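You operate a simulated robot arm through the tools that you are given. There is no shell and no other tool. Be economical: measure what you need, move in short steps, check, and stop when the job is done.

Carry out the task below with a simulated robot arm. There is one attempt and no reset: what you move stays moved.

TASK
Stand the roller cap from the top of the steel bench beside the blue rag. It goes on the side that lies toward x -0.7, y -0.7 (a direction in the base frame), with about 3 cm between them.
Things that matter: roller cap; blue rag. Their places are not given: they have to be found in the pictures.

It is judged by the outcome, as a careful person would: the job done as asked, and still so three seconds after it is handed in. It fails if anything else is knocked over, pushed out of place, dropped, spilled or broken.

THE ROBOT
A 6-joint arm with a two-finger parallel gripper, fixed in place. Base frame: the origin is at the foot of the arm, x ahead of it, y to its left, z up; the work surface is at about z = 0. Lengths are in mm, angles in rad, forces in N, time in s.
With the tool pointing down near the work surface it reaches from about 140 to 580 mm from the base axis. Its first joint turns from -1.152 to 1.152 rad. Payload 2.1 kg.
Tool frame: the origin (TCP) lies between the finger pads and is the grasp point; the fingertips stand 30 mm ahead of it; z points along the fingers, y is the line along which they close. The gripper opens to 94 mm. The fingers are 28 mm wide and 10 mm thick; the gripper's body (50 by 96 mm) begins 55 mm behind the TCP.
Orientation is that of the tool frame in the base frame, as a unit quaternion [x, y, z, w]. With the fingers straight down and closing along the base's y, the tool's x points along the base's -x, its y along +y and its z along -z.

THE INTERFACE
- The arm moves only by the tool nudge_tool. Its argument "commands" is text: rows parted by semicolons, each of 7 numbers parted by spaces: the opening, from 0 (shut) to 1 (fully open), then the shift along the tool's x, y, z in units of 40 mm (1.0 is 40 mm), then the turn, a rotation vector about the tool's x, y, z in units of 4 degrees (1.0 is 4 degrees). In form: fingers tx ty tz wx wy wz; .... A call has 1 to 20 rows; each row shifts and turns the commanded pose from where the row before left it, along the tool's axes as they then stand. A call with a number of a shift or a turn outside -1 to 1 is refused whole. A row lasts 0.2 s, in which the tool goes at most 50 mm and 0.15 rad; a call with a longer step from one row to the next is refused whole, and so is a gripper value outside its range. A pose out of reach is approached as far as the arm can. The call stops where the force on the tool passes 40 N (or 10 N more than at its start, if that is more) or the arm is blocked; 0.2 s more then pass. The fingers move at their own pace (about 72 mm/s each) and stop on an object; they squeeze with about 38 N. The grip force told is the motor's: it shows also when the fingers shut on nothing. Time passes only in rows, and 0.2 s behind the last, so rows that do not move let the fingers close. It gives the time, the measured TCP pose, the force on the tool (base axes), the opening and the grip force at its end, in the units of the frame above (readings bear some noise), and new pictures: "pictures" is both (left out), scene, wrist or none.
- Cameras (640 x 400 px; columns grow to the right, rows downward): "scene" is fixed at [57.6, -369.1, 495.4]; the picture's right is [0.78, -0.63, 0.00], its down [-0.29, -0.36, -0.89] and it looks along [0.56, 0.69, -0.46] (base axes); focal length 376 px, centre (320, 200). "wrist" rides on the gripper at [-37, 0, -58] in the tool frame; the picture's right is [0.00, -1.00, 0.00], its down [0.97, 0.00, -0.24] and it looks along [0.24, 0.00, 0.97] (tool axes); focal length 218 px, centre (320, 200).
- pixel_to_xyz(camera, pixels): for up to 12 pixels [column, row] of the newest picture of that camera ("zoom" is the newest enlarged one), the place [x, y, z] in the base frame of the surface seen there, good to about 3 mm. No time passes.
- close_up(camera, box): a new picture of the part [left, top, right, bottom] of that camera's present view, enlarged. No time passes.
- finish_job(): hands the job in; it is judged then, once.

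Work in short steps. Measure before you move; look again where a grasp or a placing could have gone wrong, and mend it. You have 60 turns and 100 pictures in all, the two below and enlarged ones among them. Open the gripper and draw the arm clear of the work before you hand the job in, unless the task says otherwise; then end with one line.

The tools are called after ">>>" by a JSON object that holds its "method" and its "body". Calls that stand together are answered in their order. nudge_tool: Moves the arm, as the interface text tells. Its arguments: {"type":"object","properties":{"commands":{"type":"string"},"pictures":{"type":"string","enum":["both","scene","wrist","none"]}},"required":["commands"]} The other tools are called the same way: pixel_to_xyz (camera, pixels) gives the place of the surface under pixels of a picture; close_up (camera, box) takes an enlarged picture of a part of a camera's view; finish_job () hands the job in.

At the start:

```text
clock: 0.0
ee_pos: [300.8, 80.4, 217.5]
ee_rot: [-0.001, 1.0, 0.001, 0.0]
wrist_force: [0.3, -0.7, 0.5]
finger_gap: 93.7
grip_force: 0.0
```

scene: 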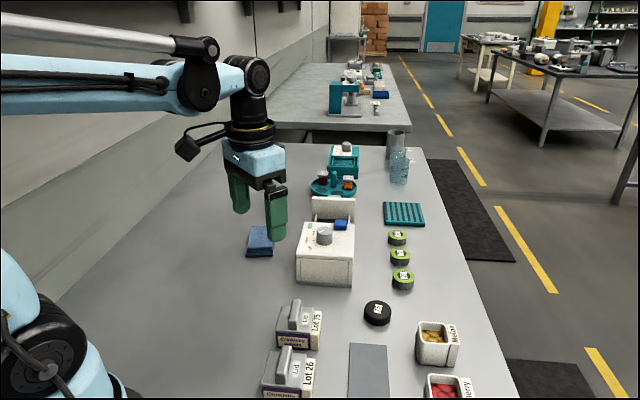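
wrist: 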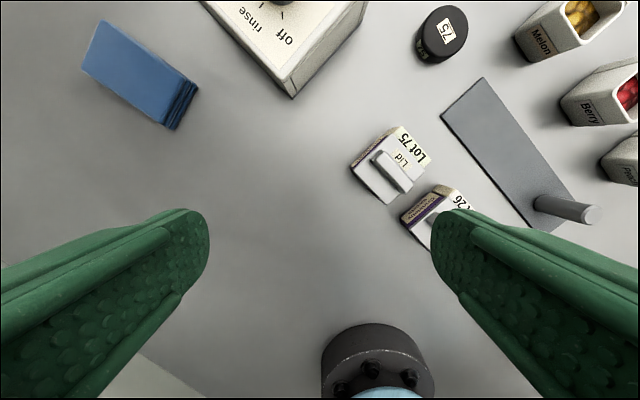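

I'll look closely at the candidate objects to find the roller cap and the rag.

>>> {"method": "close_up", "body": {"camera": "scene", "box": [230, 120, 470, 300]}}

>>> {"method": "close_up", "body": {"camera": "scene", "box": [240, 260, 500, 400]}}

>>> {"method": "close_up", "body": {"camera": "wrist", "box": [340, 0, 640, 240]}}

```text
2.22 times, centred on (350, 210) of scene
```

zoom: 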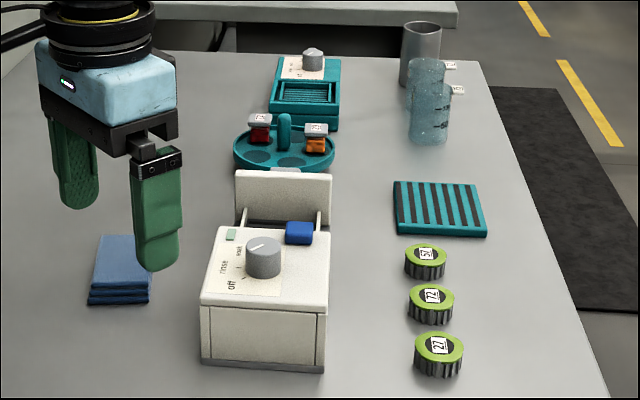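

```text
2.46 times, centred on (370, 330) of scene
```

zoom: 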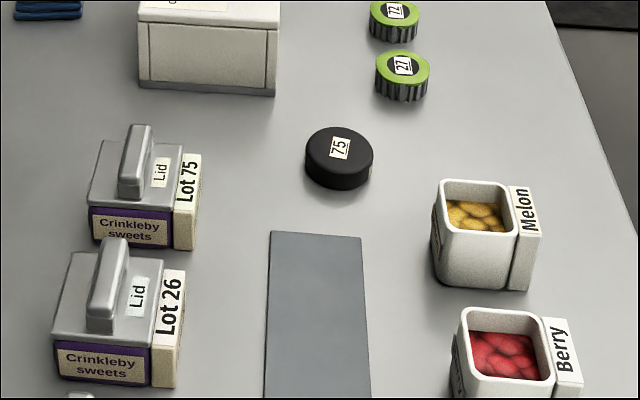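

```text
1.67 times, centred on (490, 120) of wrist
```

zoom: 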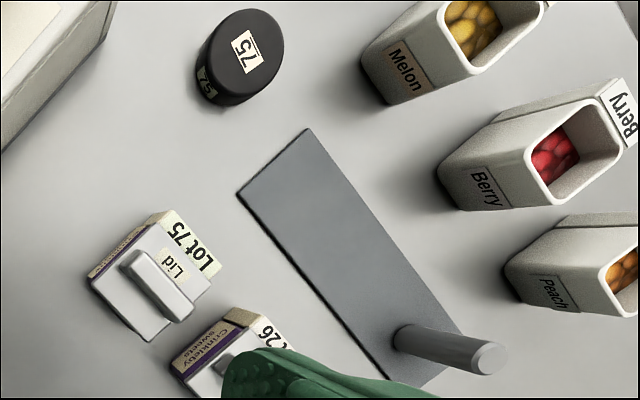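

The black puck "75", three green ribbed caps and a plate with a rod are visible. I'll raise the arm and turn it to get a wider view before deciding which one is the roller cap.

>>> {"method": "nudge_tool", "body": {"commands": "1 0 -1 -0.5 0 0 0;1 0 -1 -0.5 0 0 0;1 0 -1 -0.5 0 0 0;1 0 -1 -0.5 0 0 0;1 0 -0.5 -0.5 0 0 0;1 0 0 0 0 0 0"}}

>>> {"method": "close_up", "body": {"camera": "wrist", "box": [0, 0, 640, 400]}}

>>> {"method": "close_up", "body": {"camera": "scene", "box": [290, 20, 430, 130]}}

```text
clock: 1.4
ee_pos: [299.1, -100.0, 317.8]
ee_rot: [-0.001, 1.0, 0.001, 0.001]
wrist_force: [-0.6, 0.2, -0.1]
finger_gap: 93.8
grip_force: 0.1
```

scene: 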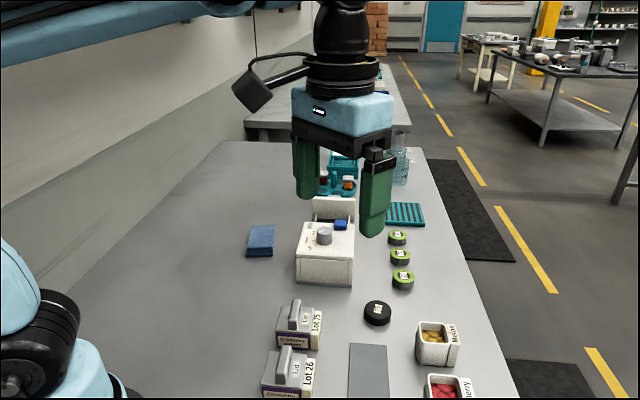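
wrist: 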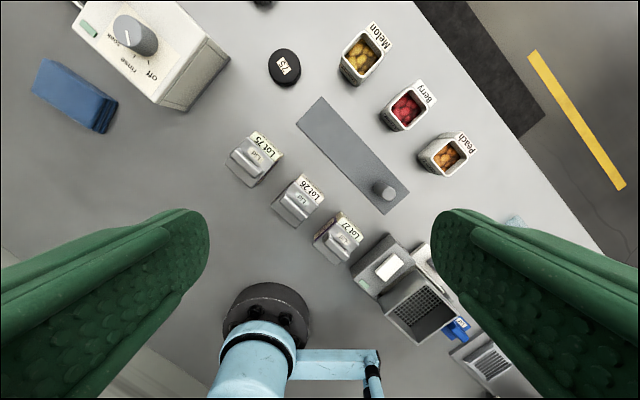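

```text
1.00 times, centred on (320, 200) of wrist
```

zoom: 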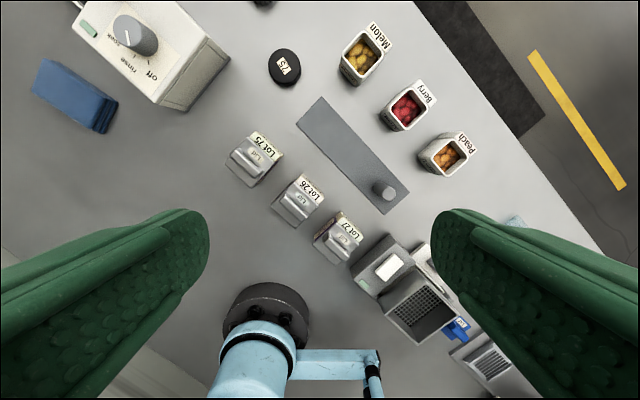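

```text
3.64 times, centred on (360, 75) of scene
```

zoom: 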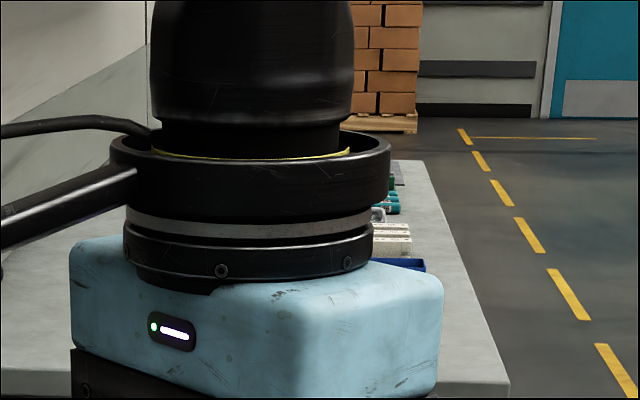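

I'll move further right to see the remaining objects, and look closely at the plate with the rod.

>>> {"method": "nudge_tool", "body": {"commands": "1 -0.8 -1 -0 0 0 0;1 -0.5 -1 0 0 0 0;1 0 -1 -0 0 0 0;1 0 0 0 0 0 0"}}

>>> {"method": "close_up", "body": {"camera": "wrist", "box": [200, 0, 440, 150]}}

>>> {"method": "close_up", "body": {"camera": "wrist", "box": [200, 140, 520, 340]}}

```text
refused: row 1 steps farther than a row can; nothing moved
```

```text
2.67 times, centred on (320, 75) of wrist
```

zoom: 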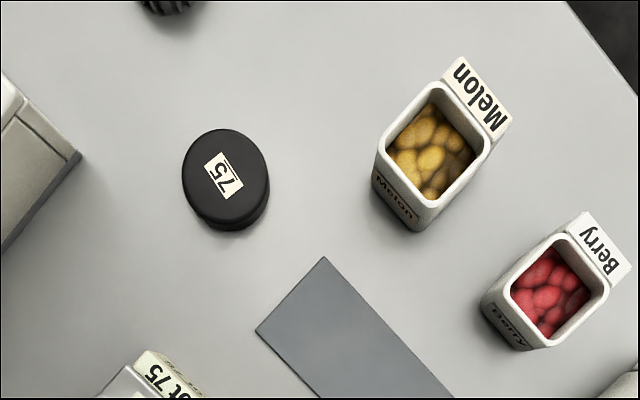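

```text
2.00 times, centred on (360, 240) of wrist
```

zoom: 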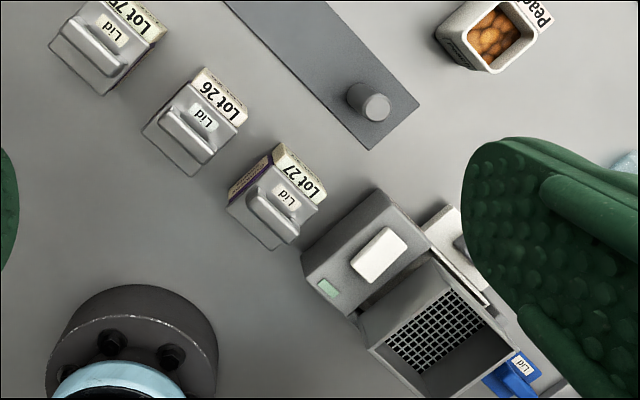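

>>> {"method": "pixel_to_xyz", "body": {"camera": "wrist", "pixels": [[385, 190], [350, 150], [388, 210], [300, 120], [285, 68], [92, 97], [345, 195], [320, 98], [394, 196], [376, 184]]}}

>>> {"method": "nudge_tool", "body": {"commands": "1 0 -1 0 0 0 0;1 -0.5 -1 0 0 0 0;1 -0.5 -1 0 0 0 0;1 0 -0.5 0 0 0 0;1 0 0 0 0 0 0"}}

```text
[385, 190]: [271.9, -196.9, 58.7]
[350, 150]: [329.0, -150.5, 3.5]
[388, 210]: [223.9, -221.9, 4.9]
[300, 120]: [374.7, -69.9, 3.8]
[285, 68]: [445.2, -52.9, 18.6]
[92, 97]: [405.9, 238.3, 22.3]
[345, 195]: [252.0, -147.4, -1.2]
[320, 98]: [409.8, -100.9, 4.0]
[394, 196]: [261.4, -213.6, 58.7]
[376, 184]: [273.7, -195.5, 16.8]
```

```text
clock: 2.6
ee_pos: [340.2, -240.3, 315.7]
ee_rot: [-0.001, 1.0, 0.001, 0.0]
wrist_force: [0.6, 0.4, -0.7]
finger_gap: 93.9
grip_force: 0.1
```

scene: 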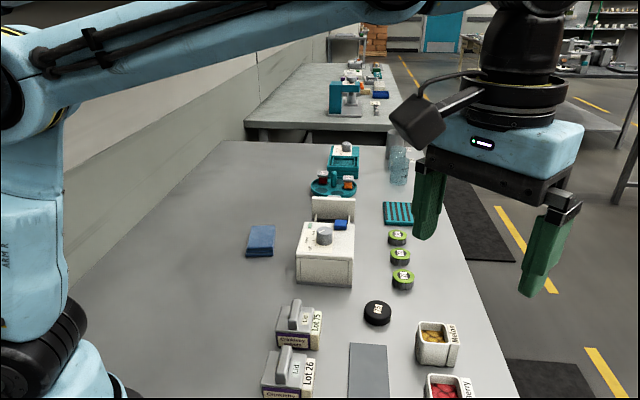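
wrist: 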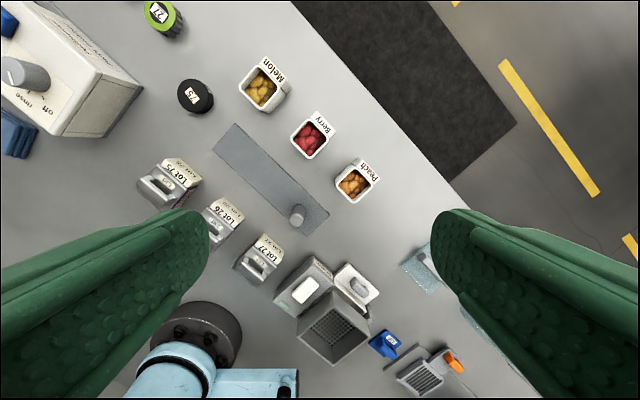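

>>> {"method": "close_up", "body": {"camera": "wrist", "box": [220, 200, 540, 400]}}

>>> {"method": "close_up", "body": {"camera": "scene", "box": [300, 30, 400, 130]}}

>>> {"method": "close_up", "body": {"camera": "scene", "box": [360, 200, 440, 340]}}

>>> {"method": "close_up", "body": {"camera": "scene", "box": [300, 130, 420, 205]}}

```text
2.00 times, centred on (380, 300) of wrist
```

zoom: 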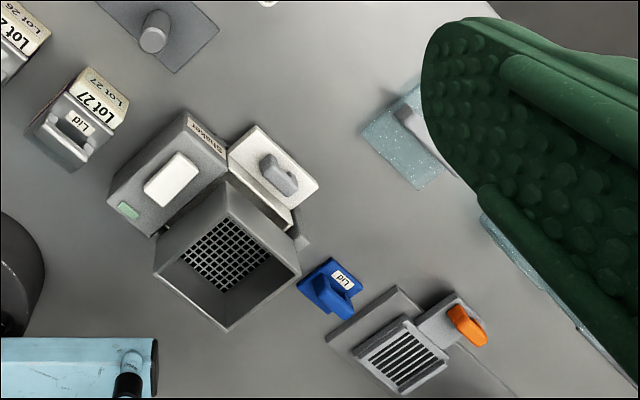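

```text
4.00 times, centred on (350, 80) of scene
```

zoom: 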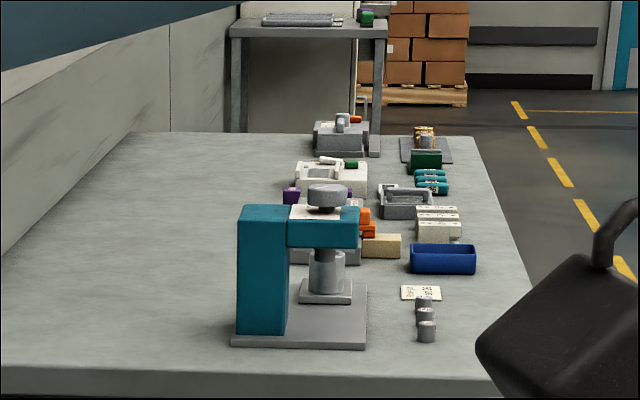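

```text
2.86 times, centred on (400, 270) of scene
```

zoom: 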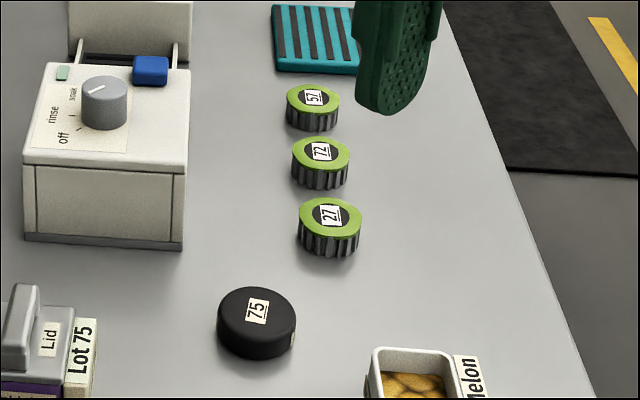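

```text
5.33 times, centred on (360, 168) of scene
```

zoom: 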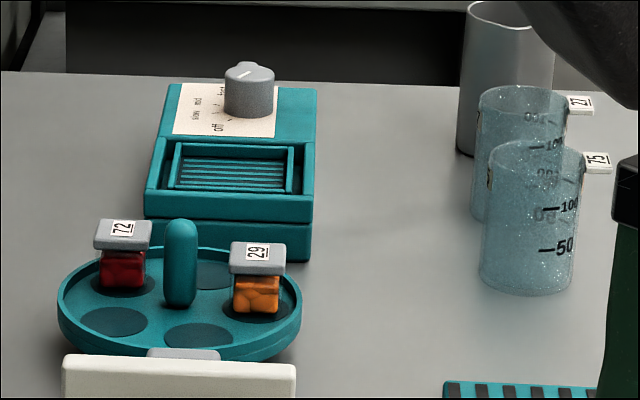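

The black puck (377,313) is the only plain cap, so I take it as the roller cap, and the folded blue rag is at (260,241). Next I measure both.

>>> {"method": "close_up", "body": {"camera": "scene", "box": [230, 210, 310, 270]}}

>>> {"method": "pixel_to_xyz", "body": {"camera": "scene", "pixels": [[251, 227], [273, 227], [271, 250], [248, 249], [247, 256], [271, 256], [377, 308], [364, 308], [390, 308], [377, 301], [377, 323], [260, 240]]}}

>>> {"method": "pixel_to_xyz", "body": {"camera": "wrist", "pixels": [[195, 96], [180, 96], [212, 96], [196, 81], [196, 110], [220, 90]]}}

```text
6.67 times, centred on (270, 240) of scene
```

zoom: 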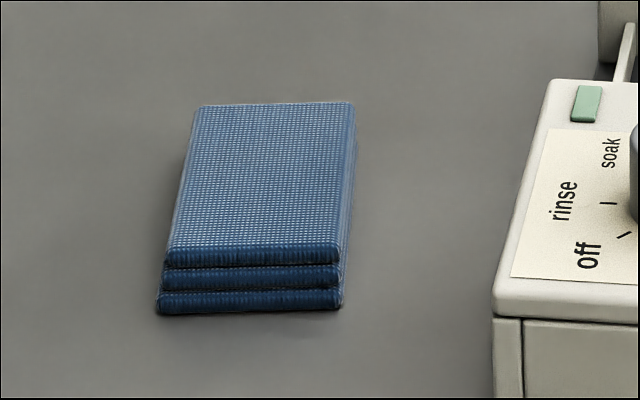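

```text
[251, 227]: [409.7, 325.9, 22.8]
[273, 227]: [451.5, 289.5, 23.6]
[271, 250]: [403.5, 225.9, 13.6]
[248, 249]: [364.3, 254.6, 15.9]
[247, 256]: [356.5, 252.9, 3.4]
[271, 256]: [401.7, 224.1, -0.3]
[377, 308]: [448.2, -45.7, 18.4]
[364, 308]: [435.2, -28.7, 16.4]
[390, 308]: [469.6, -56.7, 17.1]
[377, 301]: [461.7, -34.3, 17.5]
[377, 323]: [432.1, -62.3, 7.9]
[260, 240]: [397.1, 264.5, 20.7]
```

```text
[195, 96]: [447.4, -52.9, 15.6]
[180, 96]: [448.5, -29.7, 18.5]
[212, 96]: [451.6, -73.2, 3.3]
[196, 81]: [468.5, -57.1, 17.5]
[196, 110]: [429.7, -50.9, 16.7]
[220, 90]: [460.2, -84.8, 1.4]
```

>>> {"method": "pixel_to_xyz", "body": {"camera": "scene", "pixels": [[352, 286], [352, 262], [296, 280], [402, 288], [402, 273], [416, 362], [420, 330], [418, 342], [350, 345], [385, 346], [320, 320], [314, 347]]}}

>>> {"method": "nudge_tool", "body": {"commands": "1 -0.5 1 0 0 0 0;1 -0.5 1 0 0 0 0;1 -0.5 1 0 0 0 0;1 -0.5 1 0 0 0 0;1 -0.5 0.72 0 0 0 0;1 -0.2 0 1 0 0 0;1 0 0 1 0 0 0;1 0 0 0.5 0 0 0;1 0 0 0 0 0 0"}}

```text
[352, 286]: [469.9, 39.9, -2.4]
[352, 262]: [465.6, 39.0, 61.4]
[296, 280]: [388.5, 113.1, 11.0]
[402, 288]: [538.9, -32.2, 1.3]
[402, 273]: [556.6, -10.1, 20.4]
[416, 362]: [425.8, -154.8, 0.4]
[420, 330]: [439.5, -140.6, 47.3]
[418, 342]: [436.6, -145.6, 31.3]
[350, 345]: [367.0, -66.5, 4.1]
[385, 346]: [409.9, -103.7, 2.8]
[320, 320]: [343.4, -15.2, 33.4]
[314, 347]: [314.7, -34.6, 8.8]
```

```text
clock: 4.6
ee_pos: [450.0, -50.4, 216.7]
ee_rot: [0.0, 1.0, 0.001, 0.0]
wrist_force: [-0.3, 0.1, -0.2]
finger_gap: 93.9
grip_force: 0.0
```

scene: 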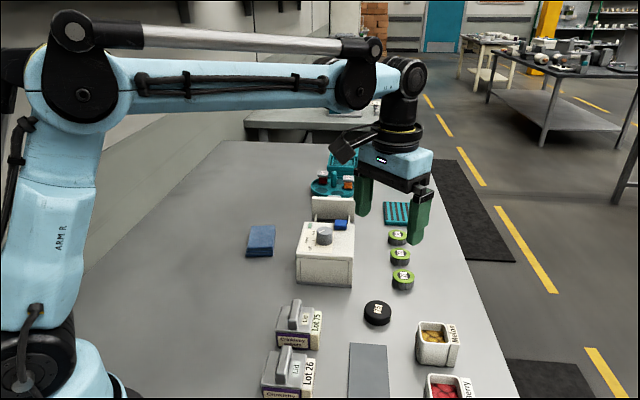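
wrist: 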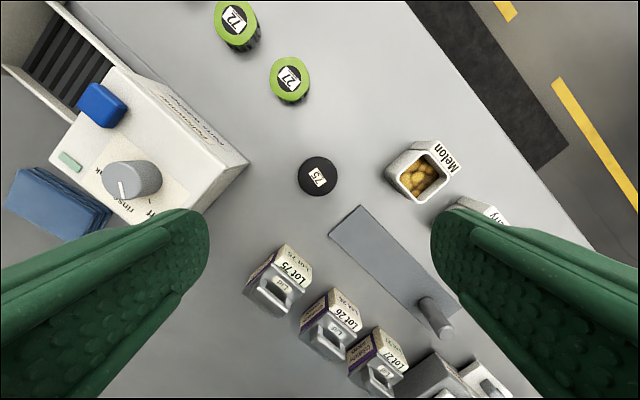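

>>> {"method": "pixel_to_xyz", "body": {"camera": "wrist", "pixels": [[317, 173], [300, 173], [335, 173], [317, 158], [317, 190], [385, 175]]}}

>>> {"method": "nudge_tool", "body": {"commands": "0.8 0 0 0.8 0 0 0;0.8 0 0 0.8 0 0 0;0.8 0 0 0.8 0 0 0;0.8 0 0 0.5 0 0 0;0.8 0 0 0 0 0 0"}}

```text
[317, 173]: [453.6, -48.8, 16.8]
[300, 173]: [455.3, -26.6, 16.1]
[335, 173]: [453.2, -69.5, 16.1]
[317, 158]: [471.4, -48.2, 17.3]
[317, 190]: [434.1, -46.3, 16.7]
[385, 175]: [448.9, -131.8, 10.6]
```

```text
clock: 5.8
ee_pos: [447.5, -50.4, 101.1]
ee_rot: [0.0, 1.0, 0.002, 0.001]
wrist_force: [0.4, 0.2, -0.4]
finger_gap: 75.2
grip_force: 0.0
```

scene: 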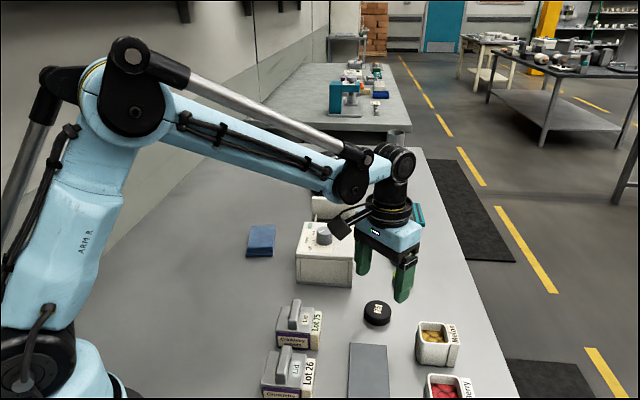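
wrist: 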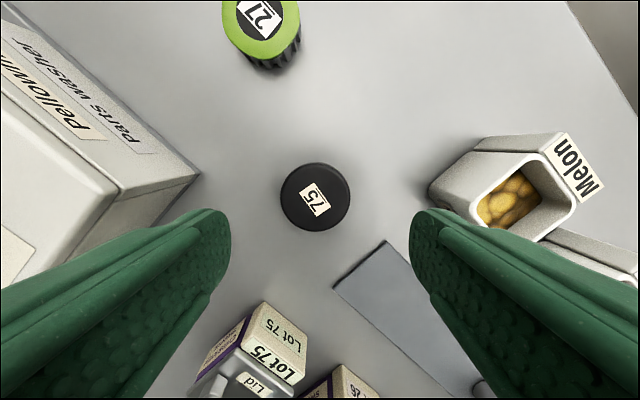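

The cap is centred near (453,-48). I align, descend so the fingertips are just above the table, and close.

>>> {"method": "nudge_tool", "body": {"commands": "0.8 -0.13 0.06 0.6 0 0 0;0.8 0 0 0.6 0 0 0;0.8 0 0 0.42 0 0 0;0.8 0 0 0 0 0 0"}}

```text
clock: 6.8
ee_pos: [453.5, -48.3, 36.2]
ee_rot: [-0.001, 1.0, 0.001, 0.001]
wrist_force: [0.5, -0.2, 0.2]
finger_gap: 75.1
grip_force: 0.1
```

scene: 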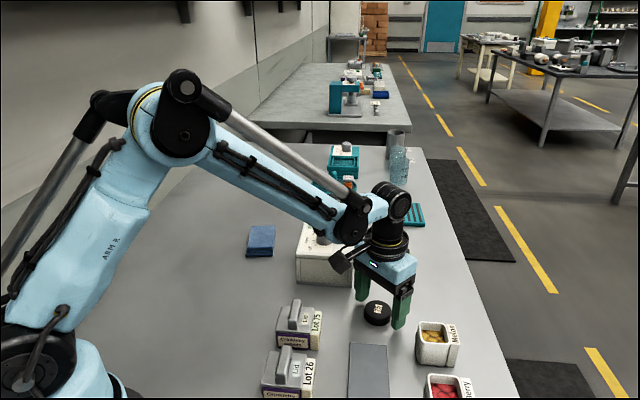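
wrist: 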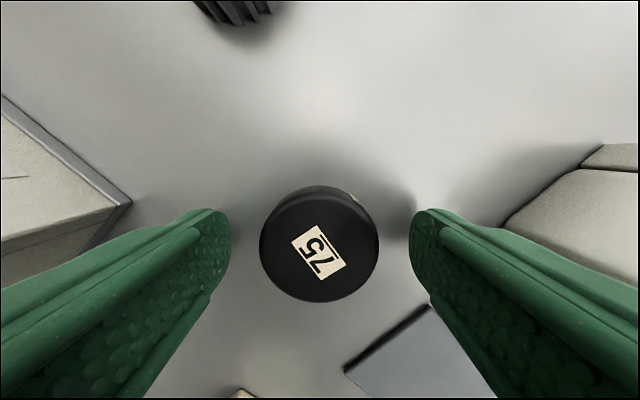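

>>> {"method": "nudge_tool", "body": {"commands": "0.8 0 0 0.07 0 0 0;0.3 0 0 0 0 0 0;0.3 0 0 0 0 0 0;0.3 0 0 0 0 0 0;0.3 0 0 0 0 0 0", "pictures": "wrist"}}

```text
clock: 8.0
ee_pos: [454.2, -48.4, 34.7]
ee_rot: [-0.001, 1.0, 0.0, 0.001]
wrist_force: [-0.6, 0.5, 0.9]
finger_gap: 46.1
grip_force: 38.5
```

wrist: 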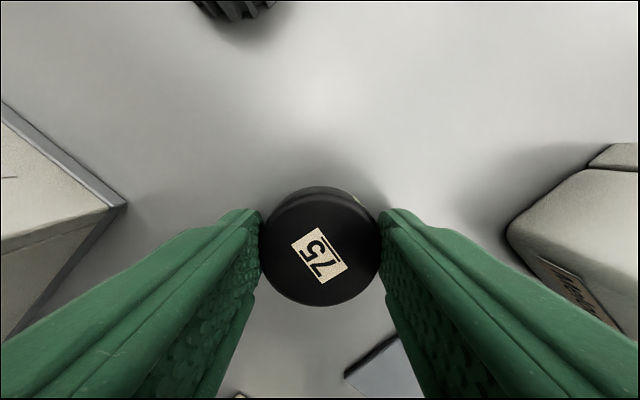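

Held (46 mm diameter). I lift, carry it over to the rag's near side, and stop high.

>>> {"method": "nudge_tool", "body": {"commands": "0.3 0 0 -0.5 0 0 0;0.3 0 0 -1 0 0 0;0.3 0 0 -1 0 0 0;0.3 0 0 -1 0 0 0;0.3 0 0 -0.8 0 0 0;0.3 0.45 0.9 0 0 0 0;0.3 0.45 0.9 0 0 0 0;0.3 0.45 0.9 0 0 0 0;0.3 0.45 0.9 0 0 0 0;0.3 0.45 0.9 0 0 0 0;0.3 0.45 0.9 0 0 0 0;0.3 0.2 0.9 0 0 0 0;0.3 0 0 0 0 0 0"}}

>>> {"method": "nudge_tool", "body": {"commands": "0.3 0 0 0 0 0 -1;0.3 0 0 0 0 0 -1;0.3 0 0 0 0 0 -1;0.3 0 0 0 0 0 -1;0.3 0 0 0 0 0 -1;0.3 0 0 0 0 0 -1;0.3 0 0 0 0 0 -1;0.3 0 0 0 0 0 -1;0.3 0 0 0 0 0 -1;0.3 0 0 0 0 0 -1;0.3 0 0 0 0 0 -1;0.3 0 0 0 0 0 -0.25;0.3 0 0 0 0 0 0"}}

```text
clock: 10.8
ee_pos: [336.3, 203.7, 206.2]
ee_rot: [0.0, 1.0, 0.001, 0.001]
wrist_force: [-0.1, 0.2, -1.2]
finger_gap: 46.3
grip_force: 37.6
```

scene: 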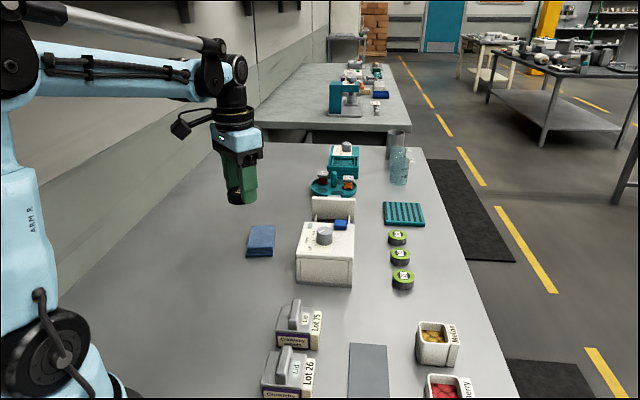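
wrist: 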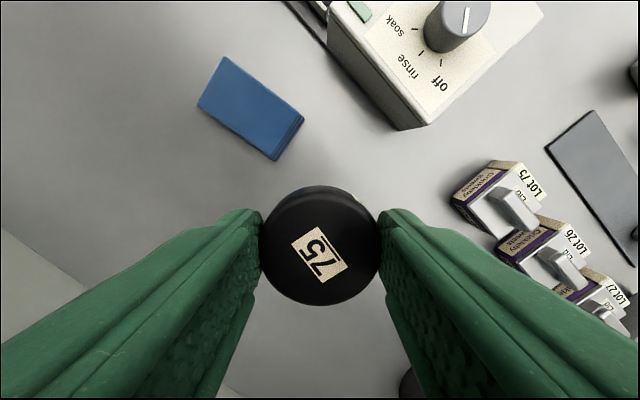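

```text
clock: 13.6
ee_pos: [336.6, 203.7, 205.4]
ee_rot: [-0.384, 0.923, 0.001, 0.001]
wrist_force: [-1.0, 0.2, -0.6]
finger_gap: 46.3
grip_force: 38.0
```

scene: 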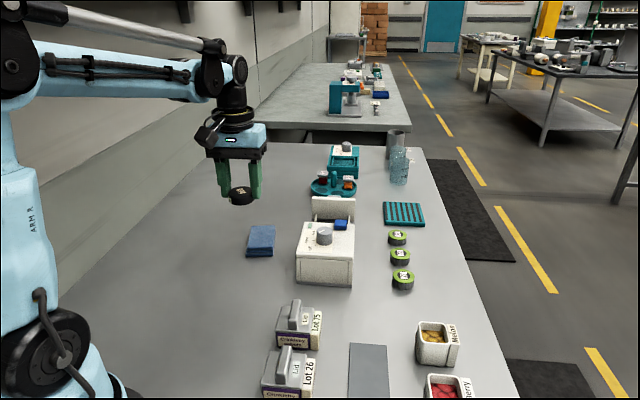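
wrist: 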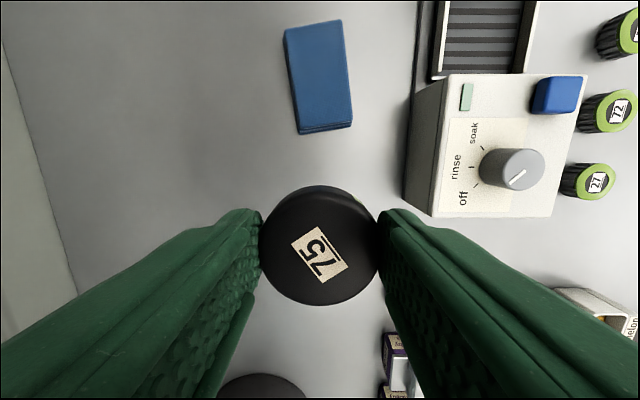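

Well aligned. I measure the rag's top and edges in this view to refine the target.

>>> {"method": "pixel_to_xyz", "body": {"camera": "wrist", "pixels": [[286, 29], [339, 22], [350, 122], [301, 130], [318, 75], [301, 136], [351, 128], [326, 131], [326, 127], [326, 140]]}}

```text
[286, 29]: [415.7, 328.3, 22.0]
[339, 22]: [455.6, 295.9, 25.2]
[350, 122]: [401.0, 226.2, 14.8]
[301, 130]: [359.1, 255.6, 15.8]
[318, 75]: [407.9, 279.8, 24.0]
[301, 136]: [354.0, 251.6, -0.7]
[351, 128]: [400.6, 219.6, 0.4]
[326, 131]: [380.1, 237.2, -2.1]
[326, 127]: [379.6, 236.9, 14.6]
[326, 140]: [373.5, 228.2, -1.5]
```

Target centre works out to (336, 203), and the TCP is already there. Descending straight down.

>>> {"method": "nudge_tool", "body": {"commands": "0.3 0 0 0.8 0 0 0;0.3 0 0 0.8 0 0 0;0.3 0 0 0.8 0 0 0;0.3 0 0 0.8 0 0 0;0.3 0 0 0.6 0 0 0;0.3 0 0 0.3 0 0 0;0.3 0 0 0 0 0 0"}}

```text
clock: 15.2
ee_pos: [338.4, 204.6, 42.0]
ee_rot: [-0.383, 0.924, 0.0, 0.001]
wrist_force: [0.4, -0.1, 0.5]
finger_gap: 46.2
grip_force: 37.8
```

scene: 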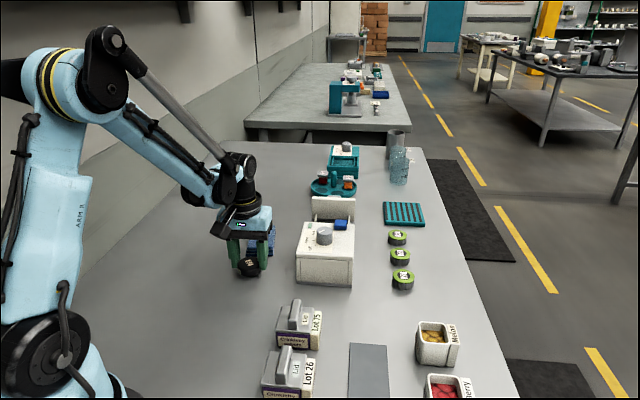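
wrist: 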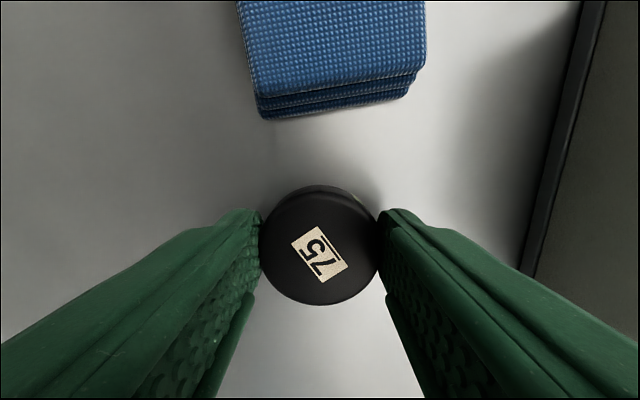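

>>> {"method": "nudge_tool", "body": {"commands": "0.3 0.04 0 0.1 0 0 0;0.3 0 0 0.06 0 0 0;0.3 0 0 0 0 0 0", "pictures": "wrist"}}

>>> {"method": "pixel_to_xyz", "body": {"camera": "wrist", "pixels": [[320, 190], [320, 300], [335, 118], [260, 119], [408, 98]]}}

```text
clock: 16.0
ee_pos: [337.0, 203.1, 35.7]
ee_rot: [-0.382, 0.924, 0.001, 0.001]
wrist_force: [-1.4, 0.0, -0.2]
finger_gap: 46.1
grip_force: 38.1
```

wrist: 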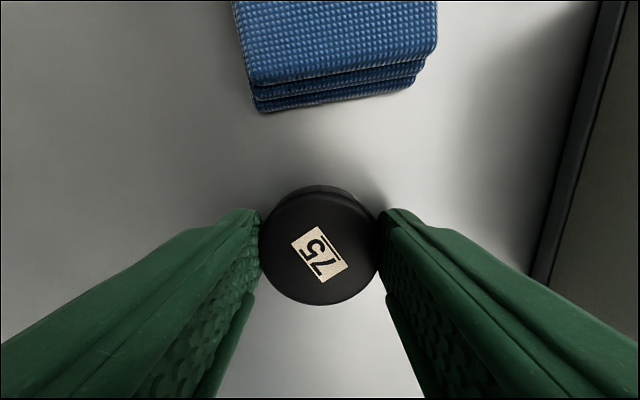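

```text
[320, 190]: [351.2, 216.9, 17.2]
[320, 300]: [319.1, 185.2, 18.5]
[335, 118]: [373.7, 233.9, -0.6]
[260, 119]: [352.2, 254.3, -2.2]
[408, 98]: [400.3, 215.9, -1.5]
```

The gap measures about 30 mm. I lower the last millimetre, open partly, and lift.

>>> {"method": "nudge_tool", "body": {"commands": "0.3 0 0 0.03 0 0 0;0.3 0 0 0 0 0 0;0.6 0 0 0 0 0 0;0.7 0 0 0 0 0 0;0.7 0 0 0 0 0 0", "pictures": "wrist"}}

>>> {"method": "nudge_tool", "body": {"commands": "0.7 0 0 -0.4 0 0 0;0.7 0 0 -0.8 0 0 0;0.7 0 0 -1 0 0 0;0.7 0 0 -1 0 0 0;0.7 0 0 -1 0 0 0;0.7 0.8 0 0 0 0 0;0.7 0.8 0 0 0 0 0;0.7 0 0 0 0 0 0"}}

```text
clock: 17.2
ee_pos: [337.3, 202.3, 34.4]
ee_rot: [-0.383, 0.924, 0.0, 0.001]
wrist_force: [0.5, 0.4, 0.1]
finger_gap: 65.8
grip_force: 0.0
```

wrist: 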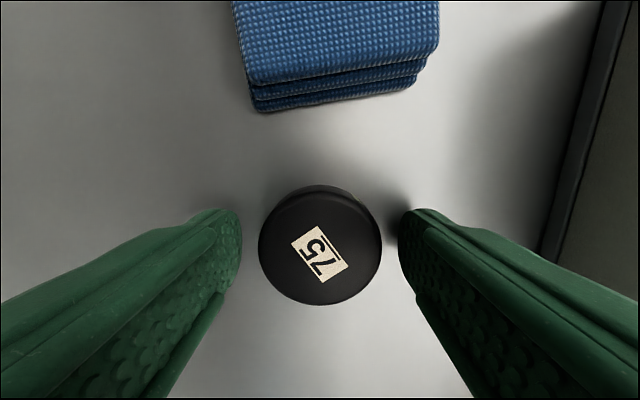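

```text
clock: 19.0
ee_pos: [291.3, 157.7, 204.3]
ee_rot: [-0.383, 0.924, 0.001, 0.001]
wrist_force: [0.0, 0.6, 0.0]
finger_gap: 65.8
grip_force: 0.0
```

scene: 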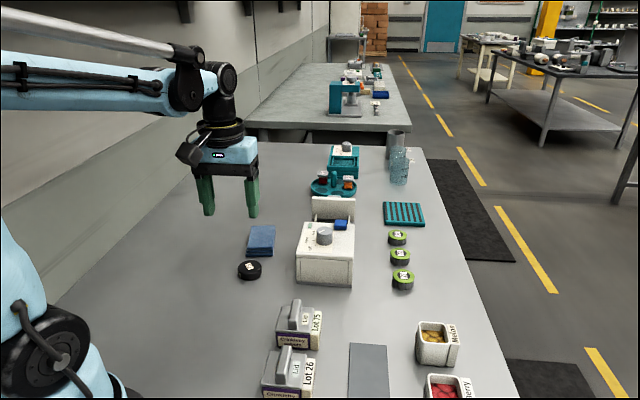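
wrist: 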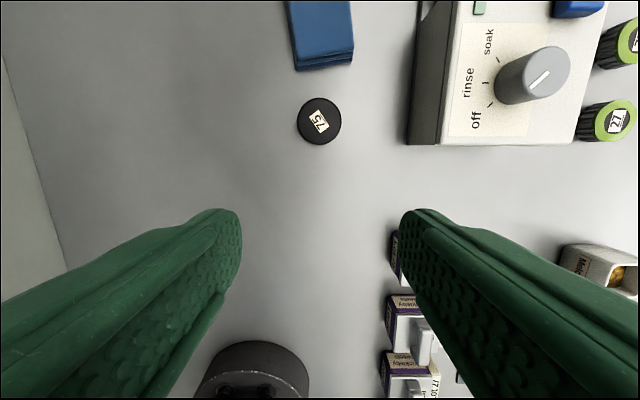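

The cap stands upright beside the rag, the gripper is open, and the arm is clear of the work. Handing it in.

>>> {"method": "finish_job", "body": {}}

```text
The job is handed in.
```

I stood the black cap marked "75" upright beside the blue rag, on the side toward x -0.7, y -0.7, with a measured gap of about 30 mm; I took it to be the roller cap because it is the only plain cap on the bench, but nothing in the pictures names it.
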